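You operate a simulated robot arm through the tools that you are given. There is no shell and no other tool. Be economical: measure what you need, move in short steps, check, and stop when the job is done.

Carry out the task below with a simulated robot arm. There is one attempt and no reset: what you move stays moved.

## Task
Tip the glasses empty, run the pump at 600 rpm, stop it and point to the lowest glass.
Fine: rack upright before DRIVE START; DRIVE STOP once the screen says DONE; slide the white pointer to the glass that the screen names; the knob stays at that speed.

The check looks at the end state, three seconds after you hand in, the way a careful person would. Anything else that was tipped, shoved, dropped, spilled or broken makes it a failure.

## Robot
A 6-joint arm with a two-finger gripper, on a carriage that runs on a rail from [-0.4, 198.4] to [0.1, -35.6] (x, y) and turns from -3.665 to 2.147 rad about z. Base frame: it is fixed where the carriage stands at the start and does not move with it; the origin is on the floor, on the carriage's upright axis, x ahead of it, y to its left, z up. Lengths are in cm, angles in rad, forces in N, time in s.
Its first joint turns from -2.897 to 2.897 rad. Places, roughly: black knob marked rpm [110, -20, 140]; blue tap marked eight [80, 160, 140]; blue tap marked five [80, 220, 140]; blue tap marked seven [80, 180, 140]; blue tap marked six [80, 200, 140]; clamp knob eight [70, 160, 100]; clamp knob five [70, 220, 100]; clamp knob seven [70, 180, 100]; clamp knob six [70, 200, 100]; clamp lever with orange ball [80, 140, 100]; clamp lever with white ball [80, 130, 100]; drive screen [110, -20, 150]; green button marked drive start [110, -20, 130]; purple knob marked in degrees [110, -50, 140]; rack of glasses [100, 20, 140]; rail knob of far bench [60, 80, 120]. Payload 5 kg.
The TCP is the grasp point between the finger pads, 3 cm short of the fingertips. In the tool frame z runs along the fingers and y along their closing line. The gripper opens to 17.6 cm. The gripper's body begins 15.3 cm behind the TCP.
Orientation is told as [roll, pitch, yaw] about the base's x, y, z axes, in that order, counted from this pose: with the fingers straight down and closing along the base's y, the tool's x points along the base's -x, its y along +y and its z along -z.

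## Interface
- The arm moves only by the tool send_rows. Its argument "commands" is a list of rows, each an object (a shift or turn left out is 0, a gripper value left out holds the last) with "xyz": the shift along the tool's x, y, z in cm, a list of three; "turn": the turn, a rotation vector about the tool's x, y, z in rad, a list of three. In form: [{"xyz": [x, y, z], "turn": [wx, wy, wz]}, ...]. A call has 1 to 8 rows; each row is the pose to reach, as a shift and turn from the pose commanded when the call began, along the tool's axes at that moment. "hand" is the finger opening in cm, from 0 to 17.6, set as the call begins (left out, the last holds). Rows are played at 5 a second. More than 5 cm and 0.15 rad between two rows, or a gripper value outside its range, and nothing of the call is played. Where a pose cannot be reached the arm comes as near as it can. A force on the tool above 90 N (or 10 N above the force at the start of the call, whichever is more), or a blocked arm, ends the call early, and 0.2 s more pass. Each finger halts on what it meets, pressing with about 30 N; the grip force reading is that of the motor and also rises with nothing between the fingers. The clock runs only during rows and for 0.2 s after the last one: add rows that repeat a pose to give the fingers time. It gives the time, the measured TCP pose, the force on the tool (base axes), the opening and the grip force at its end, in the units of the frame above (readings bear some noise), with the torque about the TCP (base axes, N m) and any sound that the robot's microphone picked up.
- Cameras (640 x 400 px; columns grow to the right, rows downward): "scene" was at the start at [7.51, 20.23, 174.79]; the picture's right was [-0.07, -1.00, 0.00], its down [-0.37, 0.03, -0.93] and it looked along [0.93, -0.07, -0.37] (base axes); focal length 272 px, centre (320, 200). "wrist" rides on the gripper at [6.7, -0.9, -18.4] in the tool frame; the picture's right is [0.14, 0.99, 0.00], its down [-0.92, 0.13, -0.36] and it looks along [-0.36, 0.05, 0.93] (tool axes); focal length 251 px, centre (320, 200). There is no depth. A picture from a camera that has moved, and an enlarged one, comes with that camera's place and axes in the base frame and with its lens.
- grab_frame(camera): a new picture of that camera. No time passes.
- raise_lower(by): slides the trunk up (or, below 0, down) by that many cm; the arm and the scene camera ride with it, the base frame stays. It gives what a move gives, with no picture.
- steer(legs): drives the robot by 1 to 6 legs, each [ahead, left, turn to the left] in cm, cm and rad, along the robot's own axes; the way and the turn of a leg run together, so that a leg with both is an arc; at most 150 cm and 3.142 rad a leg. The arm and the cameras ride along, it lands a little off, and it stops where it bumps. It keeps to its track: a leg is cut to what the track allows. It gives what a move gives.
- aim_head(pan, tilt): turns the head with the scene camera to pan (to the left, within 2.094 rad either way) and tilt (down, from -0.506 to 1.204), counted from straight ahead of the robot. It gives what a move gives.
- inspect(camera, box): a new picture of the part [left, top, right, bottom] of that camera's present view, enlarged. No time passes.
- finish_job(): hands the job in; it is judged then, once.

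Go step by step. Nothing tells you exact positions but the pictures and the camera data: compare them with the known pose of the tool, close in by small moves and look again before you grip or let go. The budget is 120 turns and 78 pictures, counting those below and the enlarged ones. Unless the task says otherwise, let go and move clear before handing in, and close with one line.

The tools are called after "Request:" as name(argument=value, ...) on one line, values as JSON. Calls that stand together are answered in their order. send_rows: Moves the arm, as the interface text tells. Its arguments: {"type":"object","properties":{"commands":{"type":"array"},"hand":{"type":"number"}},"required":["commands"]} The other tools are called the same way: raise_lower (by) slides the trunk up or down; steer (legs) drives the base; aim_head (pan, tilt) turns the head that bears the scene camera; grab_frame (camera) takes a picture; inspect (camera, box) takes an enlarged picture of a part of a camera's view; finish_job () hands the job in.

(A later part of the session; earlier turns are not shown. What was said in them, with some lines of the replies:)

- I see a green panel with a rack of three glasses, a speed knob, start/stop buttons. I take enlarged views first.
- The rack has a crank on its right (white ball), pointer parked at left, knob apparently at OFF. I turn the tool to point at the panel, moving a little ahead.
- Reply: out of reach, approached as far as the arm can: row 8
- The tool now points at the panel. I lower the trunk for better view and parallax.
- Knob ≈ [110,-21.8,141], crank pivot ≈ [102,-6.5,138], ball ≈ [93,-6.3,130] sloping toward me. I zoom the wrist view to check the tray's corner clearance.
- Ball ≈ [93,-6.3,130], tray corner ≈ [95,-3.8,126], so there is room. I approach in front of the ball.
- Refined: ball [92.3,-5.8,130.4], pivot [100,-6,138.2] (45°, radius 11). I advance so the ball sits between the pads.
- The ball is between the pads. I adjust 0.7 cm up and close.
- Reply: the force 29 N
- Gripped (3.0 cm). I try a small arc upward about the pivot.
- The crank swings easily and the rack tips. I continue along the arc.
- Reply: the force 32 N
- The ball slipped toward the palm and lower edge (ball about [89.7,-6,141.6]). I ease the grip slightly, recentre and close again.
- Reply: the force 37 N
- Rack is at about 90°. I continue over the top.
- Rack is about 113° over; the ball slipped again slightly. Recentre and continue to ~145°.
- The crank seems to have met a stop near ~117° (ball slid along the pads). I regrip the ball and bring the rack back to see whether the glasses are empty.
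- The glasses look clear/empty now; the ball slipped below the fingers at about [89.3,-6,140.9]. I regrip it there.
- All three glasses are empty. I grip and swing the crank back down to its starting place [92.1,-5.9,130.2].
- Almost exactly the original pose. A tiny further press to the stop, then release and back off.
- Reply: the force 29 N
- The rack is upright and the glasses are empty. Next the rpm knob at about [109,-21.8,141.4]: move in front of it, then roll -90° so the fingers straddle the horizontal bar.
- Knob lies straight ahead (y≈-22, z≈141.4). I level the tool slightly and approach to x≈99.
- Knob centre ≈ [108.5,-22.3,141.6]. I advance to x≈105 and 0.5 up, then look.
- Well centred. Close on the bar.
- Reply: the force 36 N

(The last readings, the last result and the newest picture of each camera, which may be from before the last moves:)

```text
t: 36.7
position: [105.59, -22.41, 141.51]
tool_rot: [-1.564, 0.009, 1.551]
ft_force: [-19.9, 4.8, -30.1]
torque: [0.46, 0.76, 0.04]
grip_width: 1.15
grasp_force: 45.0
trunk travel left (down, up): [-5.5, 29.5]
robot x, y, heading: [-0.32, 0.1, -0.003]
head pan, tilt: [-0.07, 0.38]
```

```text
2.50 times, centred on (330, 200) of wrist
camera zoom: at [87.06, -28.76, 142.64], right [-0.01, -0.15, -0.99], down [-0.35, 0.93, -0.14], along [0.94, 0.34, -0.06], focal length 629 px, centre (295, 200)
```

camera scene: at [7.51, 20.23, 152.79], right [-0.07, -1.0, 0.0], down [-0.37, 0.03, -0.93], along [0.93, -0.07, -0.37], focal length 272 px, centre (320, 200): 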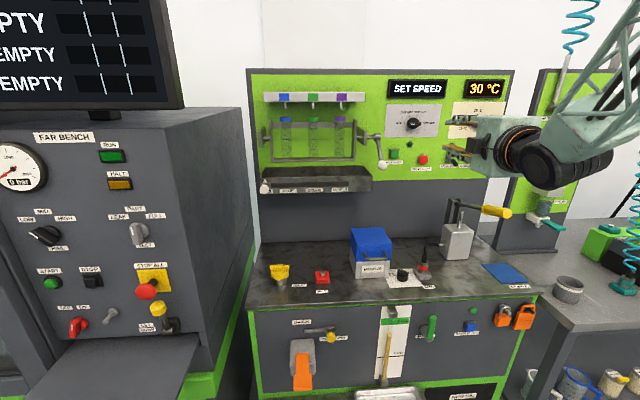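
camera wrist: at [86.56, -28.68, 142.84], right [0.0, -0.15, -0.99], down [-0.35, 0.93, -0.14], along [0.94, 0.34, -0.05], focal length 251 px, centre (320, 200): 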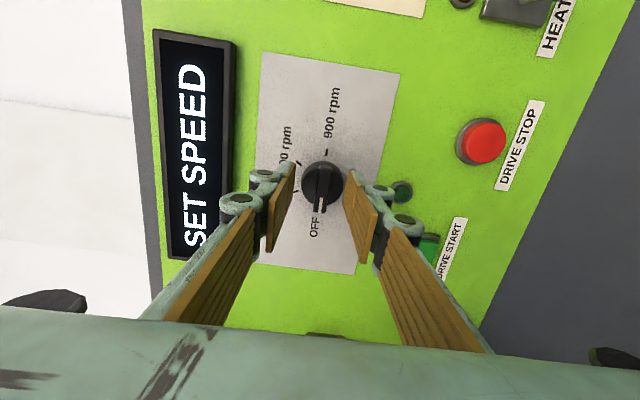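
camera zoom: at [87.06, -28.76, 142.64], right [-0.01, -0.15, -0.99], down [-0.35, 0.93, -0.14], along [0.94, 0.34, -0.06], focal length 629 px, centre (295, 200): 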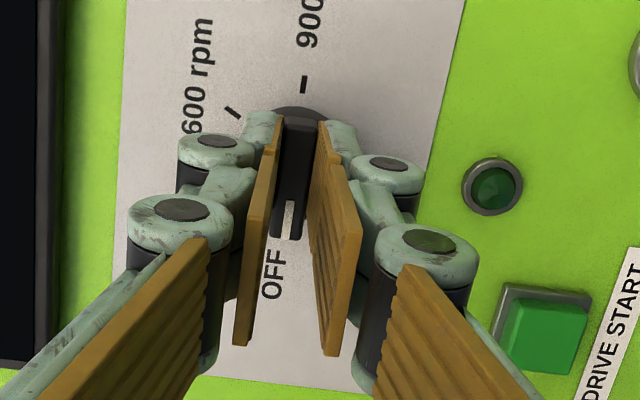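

Gripped. I turn clockwise about the tool axis in two parts, with a slight recentering.

Request:
send_rows(commands=[{"xyz": [0, 0.35, -0.3]}, {"xyz": [0, 0.35, -0.3], "turn": [0, 0, 0.15]}, {"xyz": [0, 0.35, -0.3], "turn": [0, 0, 0.3]}, {"xyz": [0, 0.35, -0.3], "turn": [0, 0, 0.45]}, {"xyz": [0, 0.35, -0.3], "turn": [0, 0, 0.6]}, {"xyz": [0, 0.35, -0.3], "turn": [0, 0, 0.75]}, {"xyz": [0, 0.35, -0.3], "turn": [0, 0, 0.9]}, {"xyz": [0, 0.35, -0.3], "turn": [0, 0, 1.047]}])

Request:
send_rows(commands=[{"turn": [0, 0, 0.15]}, {"turn": [0, 0, 0.3]}, {"turn": [0, 0, 0.45]}, {"turn": [0, 0, 0.6]}, {"turn": [0, 0, 0.75]}, {"turn": [0, 0, 0.9]}, {"turn": [0, 0, 1.047]}, {"turn": [0, 0, 1.047]}])

Request:
inspect(camera="wrist", box=[200, 90, 440, 290])

Request:
inspect(camera="scene", box=[370, 70, 480, 170])

```text
t: 38.5
position: [105.48, -22.11, 141.0]
tool_rot: [-1.56, -1.039, 1.544]
ft_force: [13.5, 14.3, -34.2]
torque: [-0.15, 1.33, 0.13]
grip_width: 1.17
grasp_force: 45.0
trunk travel left (down, up): [-5.5, 29.5]
robot x, y, heading: [-0.02, -0.14, -0.001]
head pan, tilt: [-0.07, 0.38]
```

```text
t: 40.3
position: [105.52, -21.92, 141.63]
tool_rot: [1.573, -1.057, -1.587]
ft_force: [15.8, 39.6, -17.7]
torque: [0.05, 0.42, 1.04]
grip_width: 1.14
grasp_force: 45.3
trunk travel left (down, up): [-5.5, 29.5]
robot x, y, heading: [0.12, 0.4, 0.001]
head pan, tilt: [-0.07, 0.38]
```

```text
2.00 times, centred on (320, 190) of wrist
camera zoom: at [87.13, -19.18, 135.34], right [0.01, 0.93, 0.37], down [-0.37, -0.34, 0.87], along [0.93, -0.15, 0.34], focal length 503 px, centre (320, 220)
```

zoom: 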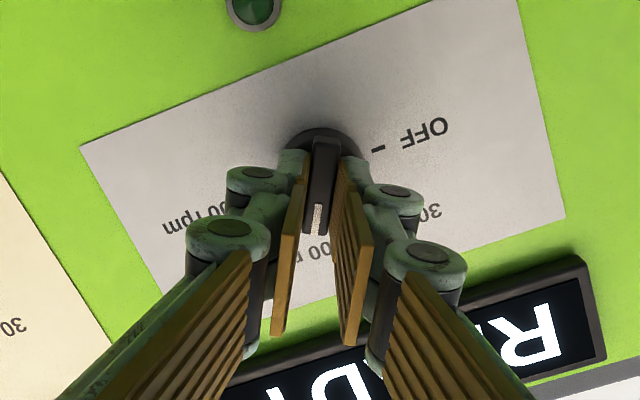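

```text
4.00 times, centred on (425, 120) of scene
camera zoom: at [7.7, 20.52, 152.75], right [-0.07, -1.0, 0.0], down [-0.37, 0.02, -0.93], along [0.93, -0.06, -0.37], focal length 1089 px, centre (-100, 520)
```

zoom: 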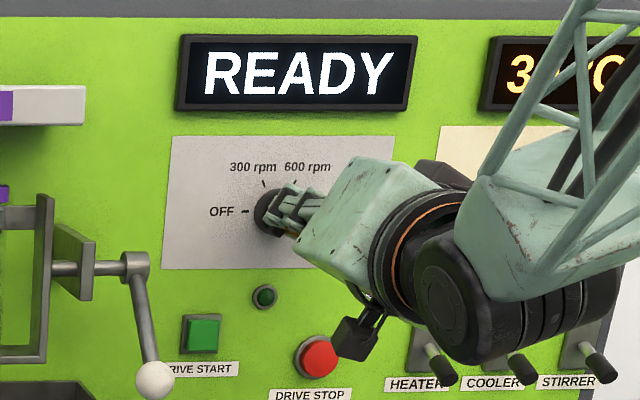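

The screen says READY. I release, back off and check the knob mark.

Request:
send_rows(commands=[{"xyz": [0, 0, 0]}, {"xyz": [0, 0, 0]}, {"xyz": [0, 0, -4]}, {"xyz": [0, 0, -8]}, {"xyz": [0, 0, -12]}, {"xyz": [0, 0, -16]}, {"xyz": [0, 0, -16]}], hand=4)

Request:
grab_frame(camera="wrist")

Request:
inspect(camera="scene", box=[370, 70, 480, 170])

```text
t: 41.9
position: [88.85, -22.11, 141.85]
tool_rot: [1.575, -1.058, -1.595]
ft_force: [-1.2, -0.7, 0.9]
torque: [0.01, 0.28, 0.0]
grip_width: 3.99
grasp_force: 0.1
trunk travel left (down, up): [-5.5, 29.5]
robot x, y, heading: [0.23, -0.01, 0.003]
head pan, tilt: [-0.07, 0.38]
```

```text
39 pictures are left
camera wrist: at [70.6, -19.31, 135.51], right [0.02, 0.93, 0.37], down [-0.37, -0.33, 0.87], along [0.93, -0.15, 0.34], focal length 251 px, centre (320, 200)
```

wrist: 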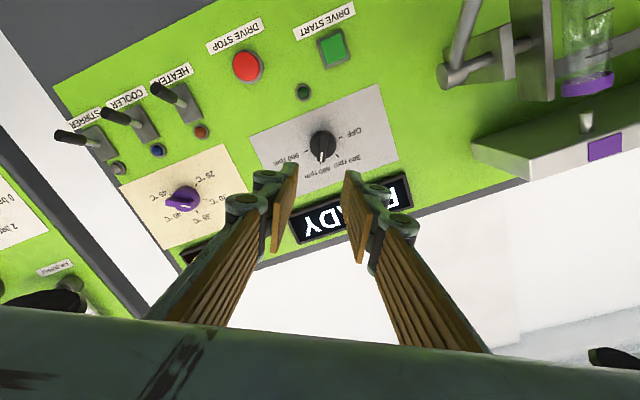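

```text
4.00 times, centred on (425, 120) of scene
camera zoom: at [7.39, 20.24, 152.8], right [-0.07, -1.0, 0.0], down [-0.37, 0.03, -0.93], along [0.93, -0.07, -0.37], focal length 1089 px, centre (-100, 520)
```

zoom: 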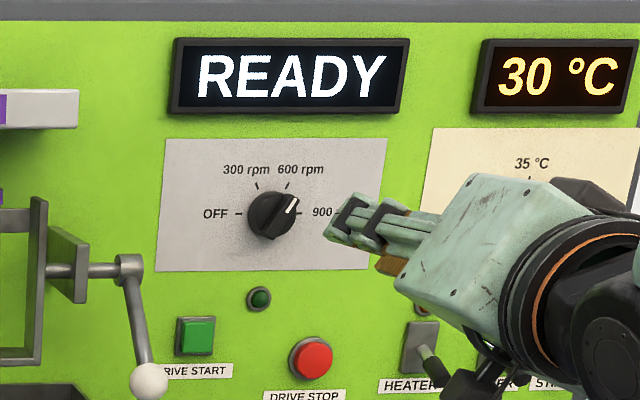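

Knob is at 600, screen READY. I roll the tool back (fingers vertical), close the fingers, then line up with DRIVE START (≈[109,-15.6,130.2]).

Request:
send_rows(commands=[{"turn": [0, 0, -0.15]}, {"turn": [0, 0, -0.3]}, {"turn": [0, 0, -0.45]}, {"turn": [0, 0, -0.6]}, {"turn": [0, 0, -0.75]}, {"turn": [0, 0, -0.9]}, {"turn": [0, 0, -1.047]}], hand=0)

Request:
send_rows(commands=[{"turn": [0, 0, -0.15]}, {"turn": [0, 0, -0.3]}, {"turn": [0, 0, -0.45]}, {"turn": [0, 0, -0.6]}, {"turn": [0, 0, -0.75]}, {"turn": [0, 0, -0.9]}, {"turn": [0, 0, -1.047]}, {"turn": [0, 0, -1.047]}])

Request:
send_rows(commands=[{"xyz": [-2, 4, 1]}, {"xyz": [-4.2, 8, 3]}, {"xyz": [-6.4, 11.5, 6]}, {"xyz": [-6.4, 11.5, 9]}, {"xyz": [-6.4, 11.5, 9]}])

Request:
grab_frame(camera="wrist")

Request:
inspect(camera="scene", box=[370, 90, 480, 190])

```text
t: 43.5
position: [89.1, -22.19, 141.6]
tool_rot: [-1.573, -1.034, 1.555]
ft_force: [-0.1, -0.1, -0.1]
torque: [0.06, 0.0, 0.01]
grip_width: 0.02
grasp_force: 29.6
trunk travel left (down, up): [-5.5, 29.5]
robot x, y, heading: [-0.15, -0.35, -0.001]
head pan, tilt: [-0.07, 0.38]
```

```text
t: 45.3
position: [89.31, -22.08, 141.48]
tool_rot: [-1.57, 0.01, 1.552]
ft_force: [0.1, -0.7, -0.6]
torque: [0.0, 0.01, -0.02]
grip_width: 0.0
grasp_force: 30.4
trunk travel left (down, up): [-5.5, 29.5]
robot x, y, heading: [-0.41, 0.07, -0.002]
head pan, tilt: [-0.07, 0.38]
```

```text
refused: row 3 steps farther than a row can; nothing moved
```

```text
37 pictures are left
camera wrist: at [70.72, -28.45, 142.56], right [0.0, -0.15, -0.99], down [-0.35, 0.93, -0.14], along [0.94, 0.34, -0.05], focal length 251 px, centre (320, 200)
```

wrist: 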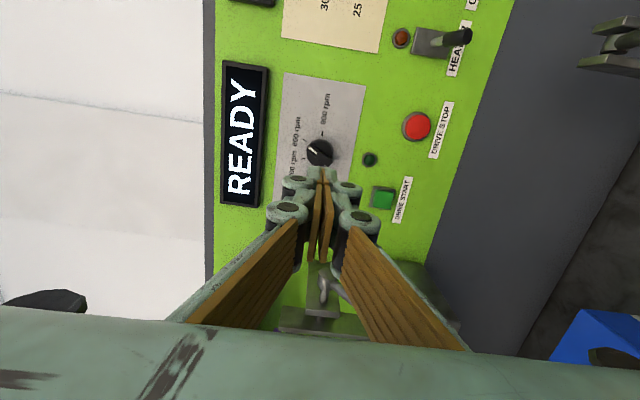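

```text
4.00 times, centred on (425, 140) of scene
camera zoom: at [7.51, 20.23, 152.79], right [-0.07, -1.0, 0.0], down [-0.37, 0.03, -0.93], along [0.93, -0.07, -0.37], focal length 1089 px, centre (-100, 440)
```

zoom: 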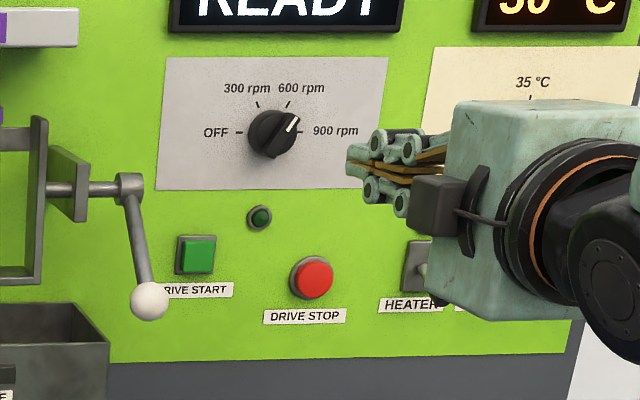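

The last move was refused; I repeat it in smaller steps.

Request:
send_rows(commands=[{"xyz": [-1.6, 2.8, 1]}, {"xyz": [-3.2, 5.6, 3]}, {"xyz": [-4.7, 8.4, 5]}, {"xyz": [-6.2, 11.1, 7]}, {"xyz": [-6.2, 11.1, 10]}, {"xyz": [-6.2, 11.1, 10]}])

Request:
grab_frame(camera="wrist")

Request:
inspect(camera="scene", box=[370, 90, 480, 190])

```text
t: 46.7
position: [99.2, -16.23, 130.37]
tool_rot: [-1.572, 0.011, 1.555]
ft_force: [1.3, 0.0, -0.8]
torque: [-0.02, -0.13, -0.01]
grip_width: 0.02
grasp_force: 30.1
trunk travel left (down, up): [-5.5, 29.5]
robot x, y, heading: [-0.16, 0.01, 0.003]
head pan, tilt: [-0.07, 0.38]
```

```text
35 pictures are left
camera wrist: at [80.75, -22.54, 131.36], right [0.0, -0.15, -0.99], down [-0.35, 0.93, -0.14], along [0.94, 0.34, -0.05], focal length 251 px, centre (320, 200)
```

wrist: 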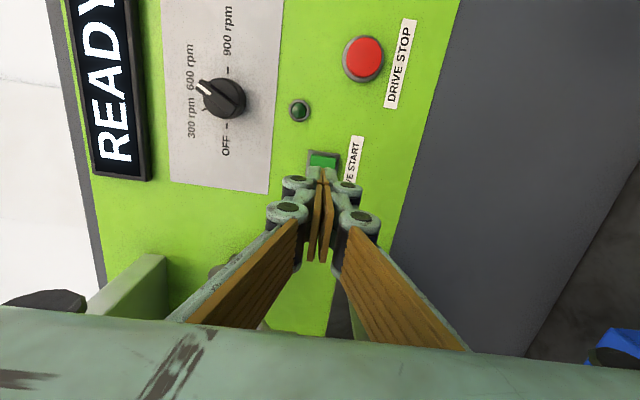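

```text
4.00 times, centred on (425, 140) of scene
camera zoom: at [7.58, 20.23, 152.79], right [-0.07, -1.0, 0.0], down [-0.37, 0.03, -0.93], along [0.93, -0.07, -0.37], focal length 1089 px, centre (-100, 440)
```

zoom: 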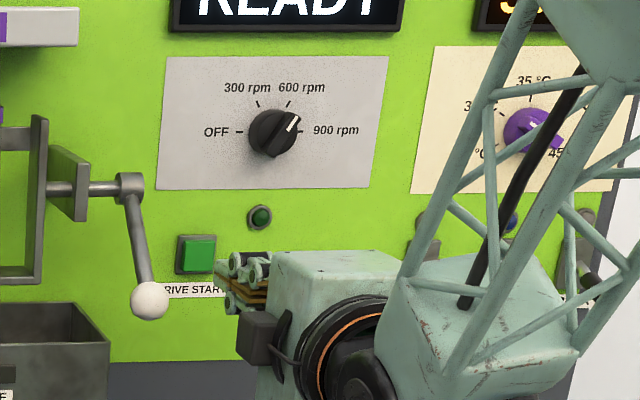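

Aligned with the green button. I press gently.

Request:
send_rows(commands=[{"xyz": [0.2, 0, 3]}, {"xyz": [0.2, 0, 4.5]}, {"xyz": [0.2, 0, 5.3]}, {"xyz": [0.2, 0, 6]}])

Request:
inspect(camera="wrist", box=[240, 60, 440, 220])

```text
t: 47.7
position: [105.21, -16.48, 130.3]
tool_rot: [-1.572, 0.011, 1.552]
ft_force: [-0.1, -0.2, 0.4]
torque: [-0.06, 0.04, 0.02]
grip_width: 0.01
grasp_force: 29.5
trunk travel left (down, up): [-5.5, 29.5]
robot x, y, heading: [0.08, -0.07, 0.002]
head pan, tilt: [-0.07, 0.38]
```

```text
2.50 times, centred on (340, 140) of wrist
camera zoom: at [86.72, -22.87, 131.34], right [0.0, -0.15, -0.99], down [-0.35, 0.93, -0.14], along [0.94, 0.34, -0.05], focal length 629 px, centre (270, 350)
```

zoom: 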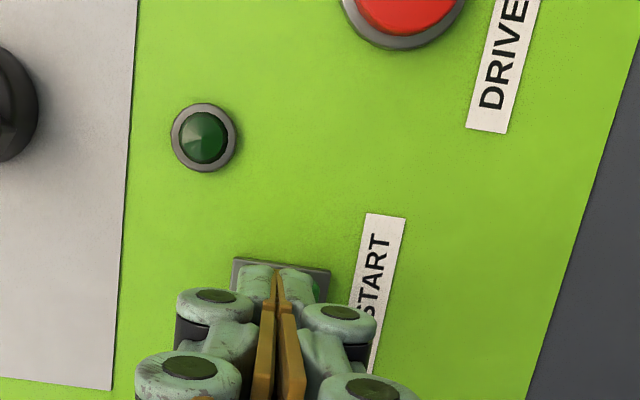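

Request:
send_rows(commands=[{"xyz": [0, 0, 0.4]}, {"xyz": [0, 0, 0.8]}, {"xyz": [0, 0, 1.2]}, {"xyz": [0, 0, 1.6]}, {"xyz": [0, 0, 2.0]}])

Request:
inspect(camera="scene", box=[370, 70, 480, 170])

```text
t: 48.9
position: [107.19, -16.54, 130.34]
tool_rot: [-1.573, 0.009, 1.551]
ft_force: [-10.0, 1.4, -0.4]
torque: [-0.03, -0.03, 0.19]
grip_width: 0.59
grasp_force: 45.2
trunk travel left (down, up): [-5.5, 29.5]
robot x, y, heading: [-0.27, 0.1, 0.001]
head pan, tilt: [-0.07, 0.38]
heard: click
```

```text
4.00 times, centred on (425, 120) of scene
camera zoom: at [7.45, 20.24, 152.8], right [-0.07, -1.0, 0.0], down [-0.37, 0.03, -0.93], along [0.93, -0.07, -0.37], focal length 1089 px, centre (-100, 520)
```

zoom: 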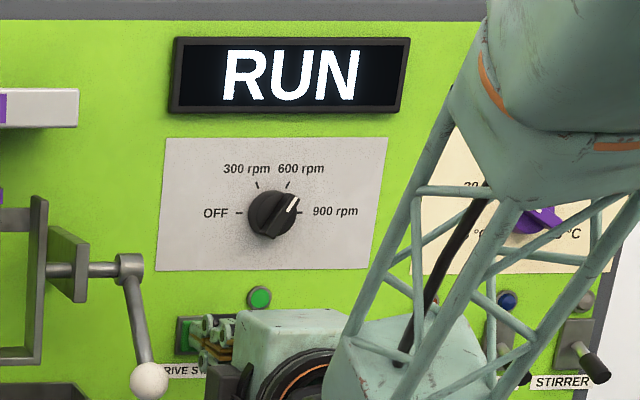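

RUN, with the light on. I back off and line up with DRIVE STOP (≈[108.5,-28,128.3]).

Request:
send_rows(commands=[{"xyz": [0, 0, -3.5]}, {"xyz": [0, 0, -7]}, {"xyz": [3.8, 0.7, -7]}, {"xyz": [7.6, 1.4, -7]}, {"xyz": [11.4, 2.0, -7]}, {"xyz": [11.4, 2.0, -7]}], hand=0)

Request:
grab_frame(camera="wrist")

Request:
inspect(camera="scene", box=[250, 70, 450, 200])

```text
t: 50.3
position: [100.15, -27.79, 128.53]
tool_rot: [-1.571, 0.008, 1.552]
ft_force: [0.4, 0.3, 0.1]
torque: [-0.01, -0.03, 0.1]
grip_width: 0.0
grasp_force: 45.0
trunk travel left (down, up): [-5.5, 29.5]
robot x, y, heading: [0.03, 0.21, 0.002]
head pan, tilt: [-0.07, 0.38]
```

```text
31 pictures are left
camera wrist: at [81.73, -34.14, 129.51], right [0.0, -0.15, -0.99], down [-0.35, 0.93, -0.14], along [0.94, 0.34, -0.05], focal length 251 px, centre (320, 200)
```

wrist: 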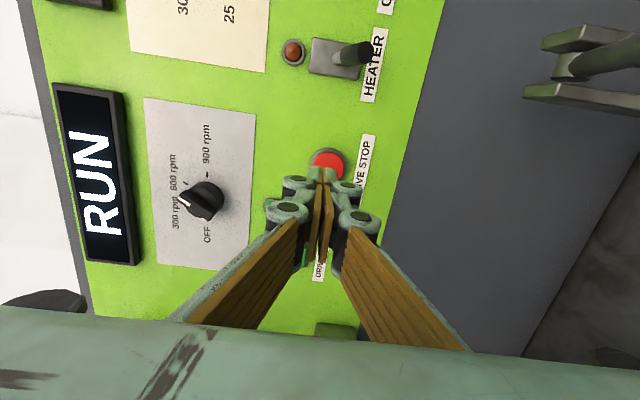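

```text
3.08 times, centred on (350, 135) of scene
camera zoom: at [7.52, 20.19, 152.8], right [-0.07, -1.0, 0.0], down [-0.37, 0.03, -0.93], along [0.93, -0.07, -0.37], focal length 838 px, centre (228, 400)
```

zoom: 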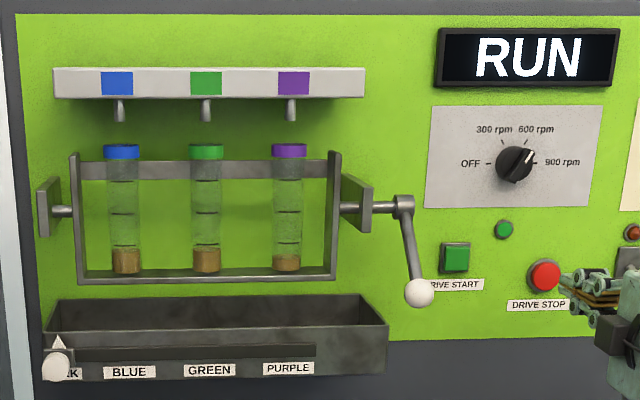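

Filling has begun. I close in to just short of STOP and wait.

Request:
send_rows(commands=[{"xyz": [0.5, 0.5, 1.5]}, {"xyz": [0.5, 0.5, 3]}, {"xyz": [0.5, 0.5, 3]}, {"xyz": [0.5, 0.5, 3]}, {"xyz": [0.5, 0.5, 3]}, {"xyz": [0.5, 0.5, 3]}, {"xyz": [0.5, 0.5, 3]}, {"xyz": [0.5, 0.5, 3]}])

Request:
grab_frame(camera="wrist")

```text
t: 52.1
position: [103.16, -28.36, 128.0]
tool_rot: [-1.571, 0.011, 1.552]
ft_force: [0.0, 0.4, -1.1]
torque: [-0.01, -0.03, -0.02]
grip_width: 0.0
grasp_force: 45.0
trunk travel left (down, up): [-5.5, 29.5]
robot x, y, heading: [-0.32, 0.01, -0.006]
head pan, tilt: [-0.07, 0.38]
```

```text
29 pictures are left
camera wrist: at [84.59, -34.7, 129.09], right [0.0, -0.15, -0.99], down [-0.35, 0.93, -0.14], along [0.94, 0.34, -0.05], focal length 251 px, centre (320, 200)
```

wrist: 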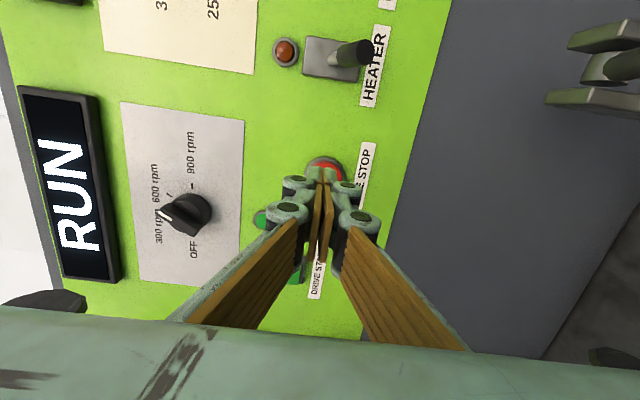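

Request:
send_rows(commands=[{}, {}, {}, {}, {}, {}, {}, {}])

Request:
send_rows(commands=[{}, {}, {}, {}, {}, {}, {}, {}])

Request:
inspect(camera="scene", box=[250, 70, 450, 200])

```text
t: 53.9
position: [103.08, -28.3, 127.98]
tool_rot: [-1.571, 0.008, 1.552]
ft_force: [-0.2, 0.6, -0.3]
torque: [0.01, -0.01, 0.0]
grip_width: 0.0
grasp_force: 44.9
trunk travel left (down, up): [-5.5, 29.5]
robot x, y, heading: [0.13, 0.07, 0.004]
head pan, tilt: [-0.07, 0.38]
```

```text
t: 55.7
position: [103.1, -28.4, 128.1]
tool_rot: [-1.572, 0.009, 1.551]
ft_force: [0.3, -0.1, -0.3]
torque: [-0.02, 0.0, -0.02]
grip_width: 0.01
grasp_force: 45.6
trunk travel left (down, up): [-5.5, 29.5]
robot x, y, heading: [-0.09, -0.43, -0.003]
head pan, tilt: [-0.07, 0.38]
```

```text
3.08 times, centred on (350, 135) of scene
camera zoom: at [7.51, 20.23, 152.79], right [-0.07, -1.0, 0.0], down [-0.37, 0.03, -0.93], along [0.93, -0.07, -0.37], focal length 838 px, centre (228, 400)
```

zoom: 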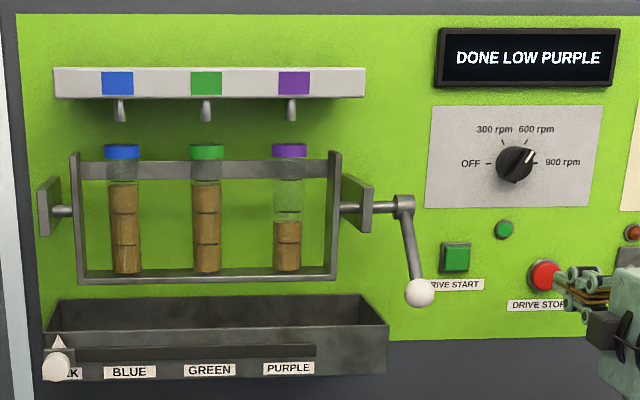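

DONE, LOW PURPLE. I press STOP now.

Request:
send_rows(commands=[{"xyz": [0, 0, 0.8]}, {"xyz": [0, 0, 1.6]}, {"xyz": [0, 0, 2.2]}, {"xyz": [0, 0, 2.8]}, {"xyz": [0, 0, 3.3]}, {"xyz": [0, 0, 3.7]}])

Request:
inspect(camera="scene", box=[250, 70, 450, 200])

```text
t: 57.1
position: [106.89, -28.41, 128.05]
tool_rot: [-1.573, 0.01, 1.554]
ft_force: [0.3, 0.1, 0.0]
torque: [0.03, 0.03, 0.0]
grip_width: 0.58
grasp_force: 44.9
trunk travel left (down, up): [-5.5, 29.5]
robot x, y, heading: [0.49, 0.05, -0.0]
head pan, tilt: [-0.07, 0.38]
```

```text
3.08 times, centred on (350, 135) of scene
camera zoom: at [7.5, 20.23, 152.79], right [-0.07, -1.0, 0.0], down [-0.37, 0.03, -0.93], along [0.93, -0.07, -0.37], focal length 838 px, centre (228, 400)
```

zoom: 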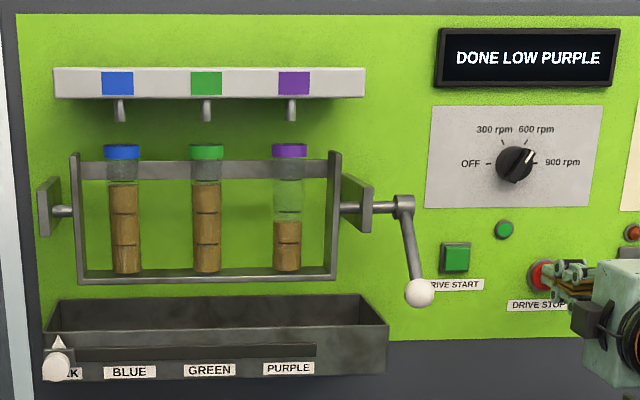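

Request:
send_rows(commands=[{"xyz": [0, 0, 0.4]}, {"xyz": [0, 0, 0.8]}, {"xyz": [0, 0, 1.2]}])

Request:
inspect(camera="scene", box=[250, 70, 450, 200])

```text
t: 57.9
position: [107.47, -28.46, 128.1]
tool_rot: [-1.571, 0.01, 1.552]
ft_force: [-66.7, 9.8, -9.0]
torque: [-0.19, 0.29, 1.17]
grip_width: 0.6
grasp_force: 44.7
trunk travel left (down, up): [-5.5, 29.5]
robot x, y, heading: [-0.23, 0.11, -0.004]
head pan, tilt: [-0.07, 0.38]
heard: click
```

```text
3.08 times, centred on (350, 135) of scene
camera zoom: at [7.13, 20.29, 152.79], right [-0.07, -1.0, 0.0], down [-0.37, 0.03, -0.93], along [0.93, -0.07, -0.37], focal length 838 px, centre (228, 400)
```

zoom: 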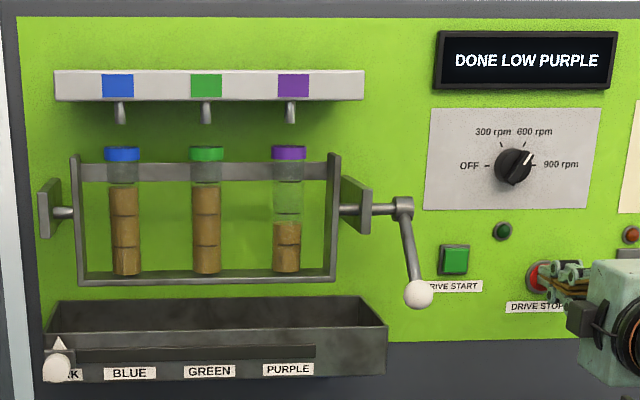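

STOP clicked and the drive light is off. Pointer ball ≈ [91.4,32.1,123.1]; purple is at y≈6.8. I back off and drive the carriage 15 cm left.

Request:
send_rows(commands=[{"xyz": [0, 0, -4.5]}, {"xyz": [0, 0, -9]}, {"xyz": [0, 0, -13.5]}, {"xyz": [0, 0, -18]}, {"xyz": [0, 0, -22.5]}, {"xyz": [0, 0, -27]}, {"xyz": [0, 0, -27]}])

Request:
steer(legs=[[0, 15, 0]])

Request:
grab_frame(camera="scene")

```text
t: 59.5
position: [80.81, -27.98, 128.19]
tool_rot: [-1.571, 0.01, 1.551]
ft_force: [-0.4, 0.0, 0.3]
torque: [-0.03, 0.15, -0.03]
grip_width: 0.0
grasp_force: 45.6
trunk travel left (down, up): [-5.5, 29.5]
robot x, y, heading: [0.21, -0.05, -0.004]
head pan, tilt: [-0.07, 0.38]
```

```text
t: 60.9
position: [81.0, -13.0, 128.08]
tool_rot: [-1.57, 0.009, 1.553]
ft_force: [-0.5, 0.1, 0.3]
torque: [0.01, 0.0, 0.07]
grip_width: 0.0
grasp_force: 45.2
trunk travel left (down, up): [-5.5, 29.5]
robot x, y, heading: [0.03, 14.81, -0.001]
head pan, tilt: [-0.07, 0.38]
```

```text
25 pictures are left
camera scene: at [7.45, 35.08, 152.8], right [-0.07, -1.0, 0.0], down [-0.37, 0.03, -0.93], along [0.93, -0.06, -0.37], focal length 272 px, centre (320, 200)
```

scene: 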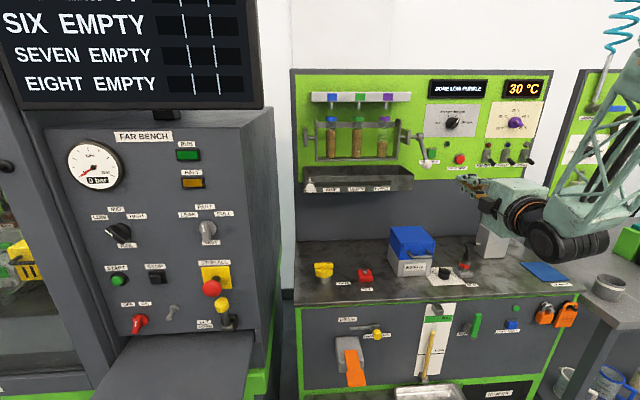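

Now I move the hand left in front of the tray (fingertips at x≈84, clear of it).

Request:
send_rows(commands=[{"xyz": [-4.5, 0.6, 0]}, {"xyz": [-9, 1.2, 0]}, {"xyz": [-13.5, 1.8, 0]}, {"xyz": [-18, 2.4, 0]}, {"xyz": [-22.5, 3.0, 0]}, {"xyz": [-27, 3.6, 0]}, {"xyz": [-31.5, 4.2, 0]}, {"xyz": [-36, 4.8, 0]}])

Request:
send_rows(commands=[{"xyz": [-4.5, 0, -1]}, {"xyz": [-9, 0, -2]}, {"xyz": [-9, 0, -2]}, {"xyz": [-9, 0, -2]}], hand=6)

Request:
grab_frame(camera="wrist")

Request:
inspect(camera="scene", box=[250, 120, 450, 260])

```text
t: 62.7
position: [81.66, 22.95, 122.73]
tool_rot: [-1.569, 0.008, 1.552]
ft_force: [-0.6, -3.2, 0.4]
torque: [0.0, 0.05, 0.22]
grip_width: 0.0
grasp_force: 45.2
trunk travel left (down, up): [-5.5, 29.5]
robot x, y, heading: [-0.08, 14.97, -0.002]
head pan, tilt: [-0.07, 0.38]
```

```text
t: 63.7
position: [79.94, 31.98, 122.72]
tool_rot: [-1.572, 0.01, 1.554]
ft_force: [0.1, 0.1, 0.4]
torque: [0.01, 0.04, -0.03]
grip_width: 6.01
grasp_force: 0.1
trunk travel left (down, up): [-5.5, 29.5]
robot x, y, heading: [-0.01, 14.65, 0.0]
head pan, tilt: [-0.07, 0.38]
```

```text
24 pictures are left
camera wrist: at [61.46, 25.58, 123.71], right [0.0, -0.15, -0.99], down [-0.35, 0.93, -0.14], along [0.94, 0.34, -0.05], focal length 251 px, centre (320, 200)
```

wrist: 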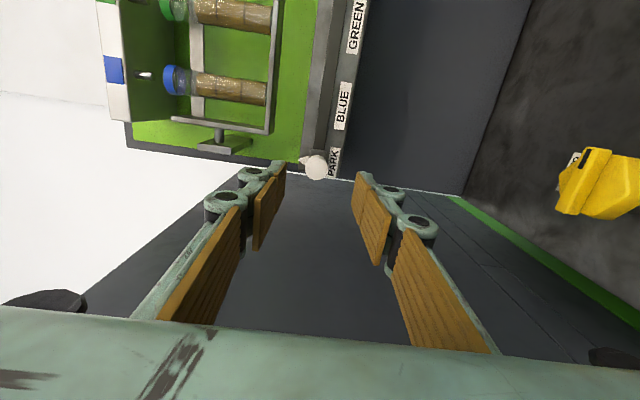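

```text
2.86 times, centred on (350, 190) of scene
camera zoom: at [7.44, 35.12, 152.79], right [-0.07, -1.0, 0.0], down [-0.37, 0.03, -0.93], along [0.93, -0.06, -0.37], focal length 778 px, centre (234, 229)
```

zoom: 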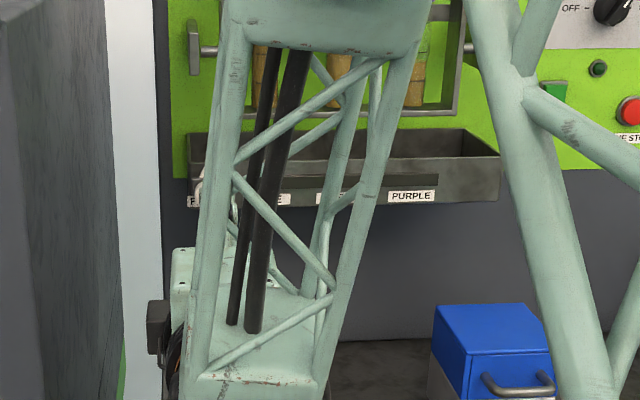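

Ball ≈ [91.4,32.2,123.2]. I advance to x=90 so the pads straddle it above and below without touching the tray face.

Request:
send_rows(commands=[{"xyz": [-0.2, -0.4, 4]}, {"xyz": [-0.2, -0.4, 7]}, {"xyz": [-0.2, -0.4, 9.8]}, {"xyz": [-0.2, -0.4, 9.8]}])

Request:
grab_frame(camera="wrist")

```text
t: 64.7
position: [89.68, 32.16, 123.16]
tool_rot: [-1.571, 0.011, 1.554]
ft_force: [0.4, 0.1, -1.6]
torque: [-0.02, -0.07, 0.0]
grip_width: 6.01
grasp_force: 0.1
trunk travel left (down, up): [-5.5, 29.5]
robot x, y, heading: [-0.43, 14.85, -0.0]
head pan, tilt: [-0.07, 0.38]
```

```text
22 pictures are left
camera wrist: at [71.16, 25.77, 124.15], right [0.0, -0.15, -0.99], down [-0.35, 0.93, -0.14], along [0.94, 0.34, -0.05], focal length 251 px, centre (320, 200)
```

wrist: 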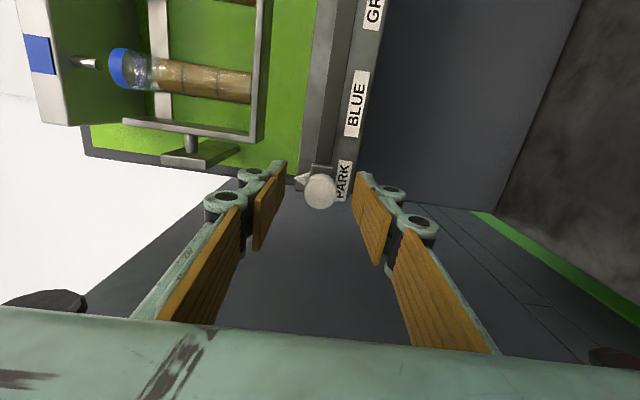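

Nicely placed. I close on the ball.

Request:
send_rows(commands=[{"xyz": [0, 0, 0.3]}, {"xyz": [0, 0, 0.3]}, {"xyz": [0, 0, 0.3]}, {"xyz": [0, 0, 0.3]}], hand=1.2)

Request:
inspect(camera="wrist", box=[220, 100, 440, 260])

```text
t: 65.7
position: [89.81, 32.13, 123.13]
tool_rot: [-1.568, 0.011, 1.553]
ft_force: [-10.8, -0.4, -12.4]
torque: [-0.09, 0.41, 0.05]
grip_width: 2.74
grasp_force: 44.9
trunk travel left (down, up): [-5.5, 29.5]
robot x, y, heading: [0.18, 14.81, -0.0]
head pan, tilt: [-0.07, 0.38]
```

```text
2.50 times, centred on (330, 180) of wrist
camera zoom: at [71.39, 25.73, 124.08], right [0.0, -0.15, -0.99], down [-0.35, 0.93, -0.14], along [0.94, 0.34, -0.06], focal length 629 px, centre (295, 250)
```

zoom: 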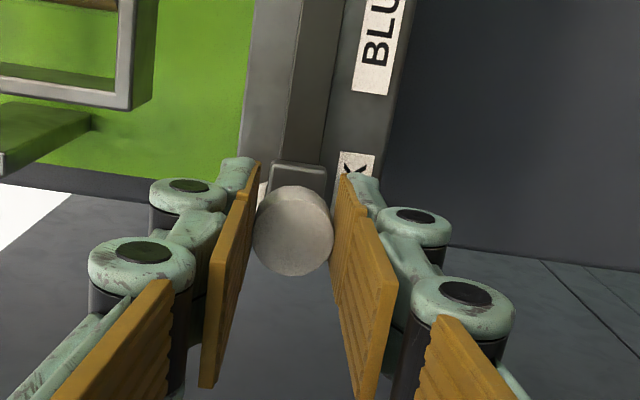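

Request:
send_rows(commands=[{"xyz": [1.5, 0, 0]}, {"xyz": [3, 0, 0]}, {"xyz": [4.5, 0, 0]}, {"xyz": [6, 0, 0]}, {"xyz": [6, 0, 0]}])

Request:
inspect(camera="wrist", box=[220, 100, 440, 260])

```text
t: 66.9
position: [89.85, 25.98, 122.98]
tool_rot: [-1.566, 0.011, 1.554]
ft_force: [-19.5, -0.4, -34.7]
torque: [-0.19, 1.0, 0.22]
grip_width: 2.74
grasp_force: 44.7
trunk travel left (down, up): [-5.5, 29.5]
robot x, y, heading: [0.19, 14.93, 0.0]
head pan, tilt: [-0.07, 0.38]
```

```text
2.50 times, centred on (330, 180) of wrist
camera zoom: at [71.41, 19.57, 124.13], right [-0.01, -0.15, -0.99], down [-0.35, 0.93, -0.14], along [0.94, 0.34, -0.06], focal length 629 px, centre (295, 250)
```

zoom: 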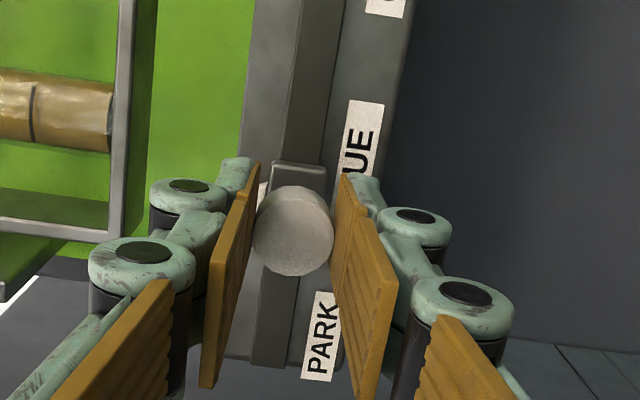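

The pointer follows. I slide on, easing slightly down.

Request:
send_rows(commands=[{"xyz": [2.5, 0.3, -0.2]}, {"xyz": [5, 0.3, -0.2]}, {"xyz": [7.5, 0.35, -0.2]}, {"xyz": [10, 0.35, -0.2]}, {"xyz": [12.5, 0.4, -0.2]}, {"xyz": [15, 0.4, -0.2]}, {"xyz": [17.5, 0.4, -0.2]}, {"xyz": [17.5, 0.4, -0.2]}])

Request:
grab_frame(camera="wrist")

Request:
grab_frame(camera="scene")

```text
t: 68.7
position: [89.54, 8.5, 122.97]
tool_rot: [-1.57, 0.012, 1.555]
ft_force: [38.6, -0.1, -5.5]
torque: [-0.02, 0.13, 0.36]
grip_width: 2.7
grasp_force: 45.3
trunk travel left (down, up): [-5.5, 29.5]
robot x, y, heading: [0.14, 14.74, 0.001]
head pan, tilt: [-0.07, 0.38]
```

```text
19 pictures are left
camera wrist: at [71.13, 2.16, 124.06], right [0.0, -0.15, -0.99], down [-0.35, 0.93, -0.14], along [0.94, 0.34, -0.05], focal length 251 px, centre (320, 200)
```

wrist: 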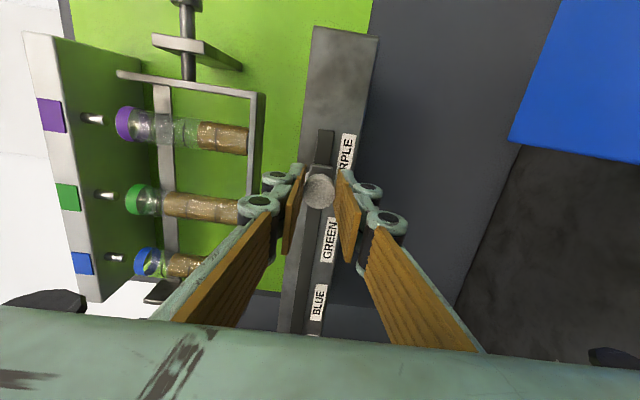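

```text
18 pictures are left
camera scene: at [7.72, 35.09, 152.79], right [-0.07, -1.0, 0.0], down [-0.37, 0.03, -0.93], along [0.93, -0.06, -0.37], focal length 272 px, centre (320, 200)
```

scene: 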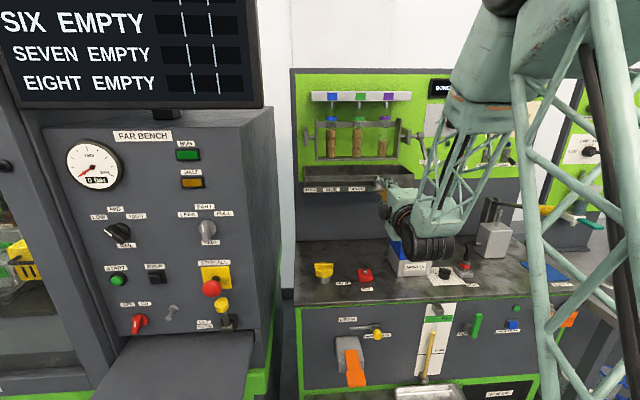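

The pointer is at y≈8.5; purple is about 1.8 further right. I slide there and inspect.

Request:
send_rows(commands=[{"xyz": [0.9, 0, 0.3]}, {"xyz": [1.7, 0, 0.3]}, {"xyz": [1.7, 0, 0.3]}])

Request:
send_rows(commands=[{}, {}, {"xyz": [0, 0, -1]}, {"xyz": [0, 0, -5]}, {"xyz": [0, 0, -9]}, {"xyz": [0, 0, -9]}], hand=5.5)

Request:
grab_frame(camera="wrist")

Request:
inspect(camera="scene", box=[290, 80, 450, 220])

```text
t: 69.5
position: [89.57, 6.72, 122.99]
tool_rot: [-1.571, 0.01, 1.552]
ft_force: [4.4, -0.9, -9.5]
torque: [-0.02, 0.27, -0.1]
grip_width: 2.73
grasp_force: 44.9
trunk travel left (down, up): [-5.5, 29.5]
robot x, y, heading: [-0.19, 14.88, 0.002]
head pan, tilt: [-0.07, 0.38]
```

```text
t: 70.9
position: [80.54, 7.16, 123.11]
tool_rot: [-1.572, 0.011, 1.554]
ft_force: [-0.9, -1.3, 0.7]
torque: [0.0, 0.11, 0.01]
grip_width: 5.48
grasp_force: 0.1
trunk travel left (down, up): [-5.5, 29.5]
robot x, y, heading: [-0.05, 15.25, 0.005]
head pan, tilt: [-0.07, 0.38]
```

```text
17 pictures are left
camera wrist: at [62.05, 0.68, 124.12], right [0.0, -0.15, -0.99], down [-0.35, 0.93, -0.14], along [0.94, 0.34, -0.05], focal length 251 px, centre (320, 200)
```

wrist: 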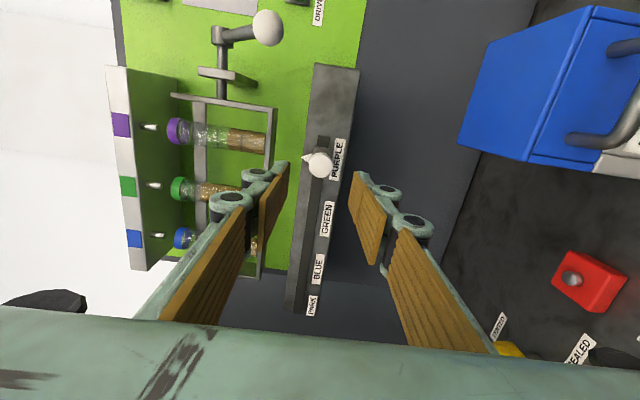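

```text
2.86 times, centred on (370, 150) of scene
camera zoom: at [7.35, 35.11, 152.8], right [-0.07, -1.0, 0.0], down [-0.37, 0.03, -0.93], along [0.93, -0.06, -0.37], focal length 778 px, centre (177, 343)
```

zoom: 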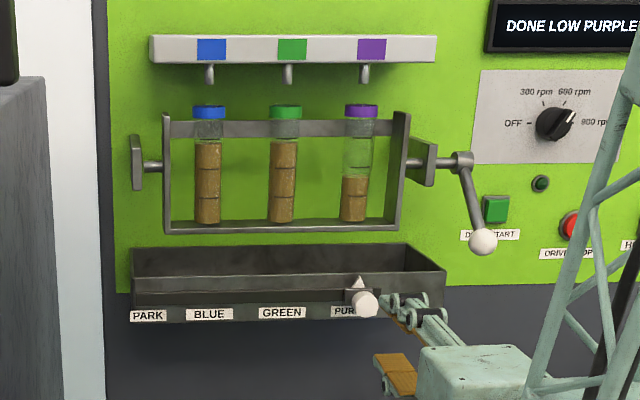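

The pointer arrow stands at PURPLE within a few millimetres, rack upright, knob at 600, drive stopped. I back off a little more and check.

Request:
send_rows(commands=[{"xyz": [0, 0, -4]}, {"xyz": [0, 0, -8]}, {"xyz": [0, 0, -8]}])

Request:
inspect(camera="scene", box=[290, 80, 490, 220])

```text
t: 71.7
position: [76.69, 6.18, 124.57]
tool_rot: [-1.573, 0.011, 1.553]
ft_force: [-0.6, 0.3, 0.8]
torque: [0.01, 0.13, 0.01]
grip_width: 5.46
grasp_force: 0.0
out of reach, approached as far as the arm can: row 1, 2, 3
trunk travel left (down, up): [-5.5, 29.5]
robot x, y, heading: [-0.41, 14.93, -0.001]
head pan, tilt: [-0.07, 0.38]
```

```text
2.86 times, centred on (390, 150) of scene
camera zoom: at [7.33, 35.11, 152.8], right [-0.07, -1.0, 0.0], down [-0.37, 0.03, -0.93], along [0.93, -0.06, -0.37], focal length 778 px, centre (120, 343)
```

zoom: 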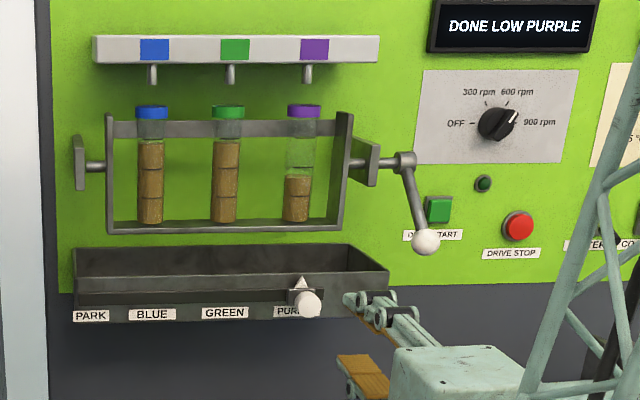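

Everything is in its final state and the hand is clear, so I hand the job in.

Request:
finish_job()

```text
The job is handed in.
```

The glasses were tipped empty and the rack set upright. The pump ran at 600 rpm until the screen read DONE LOW PURPLE, then DRIVE STOP was pressed. The white pointer stands at PURPLE, the knob is still at 600 rpm, and the job is handed in.
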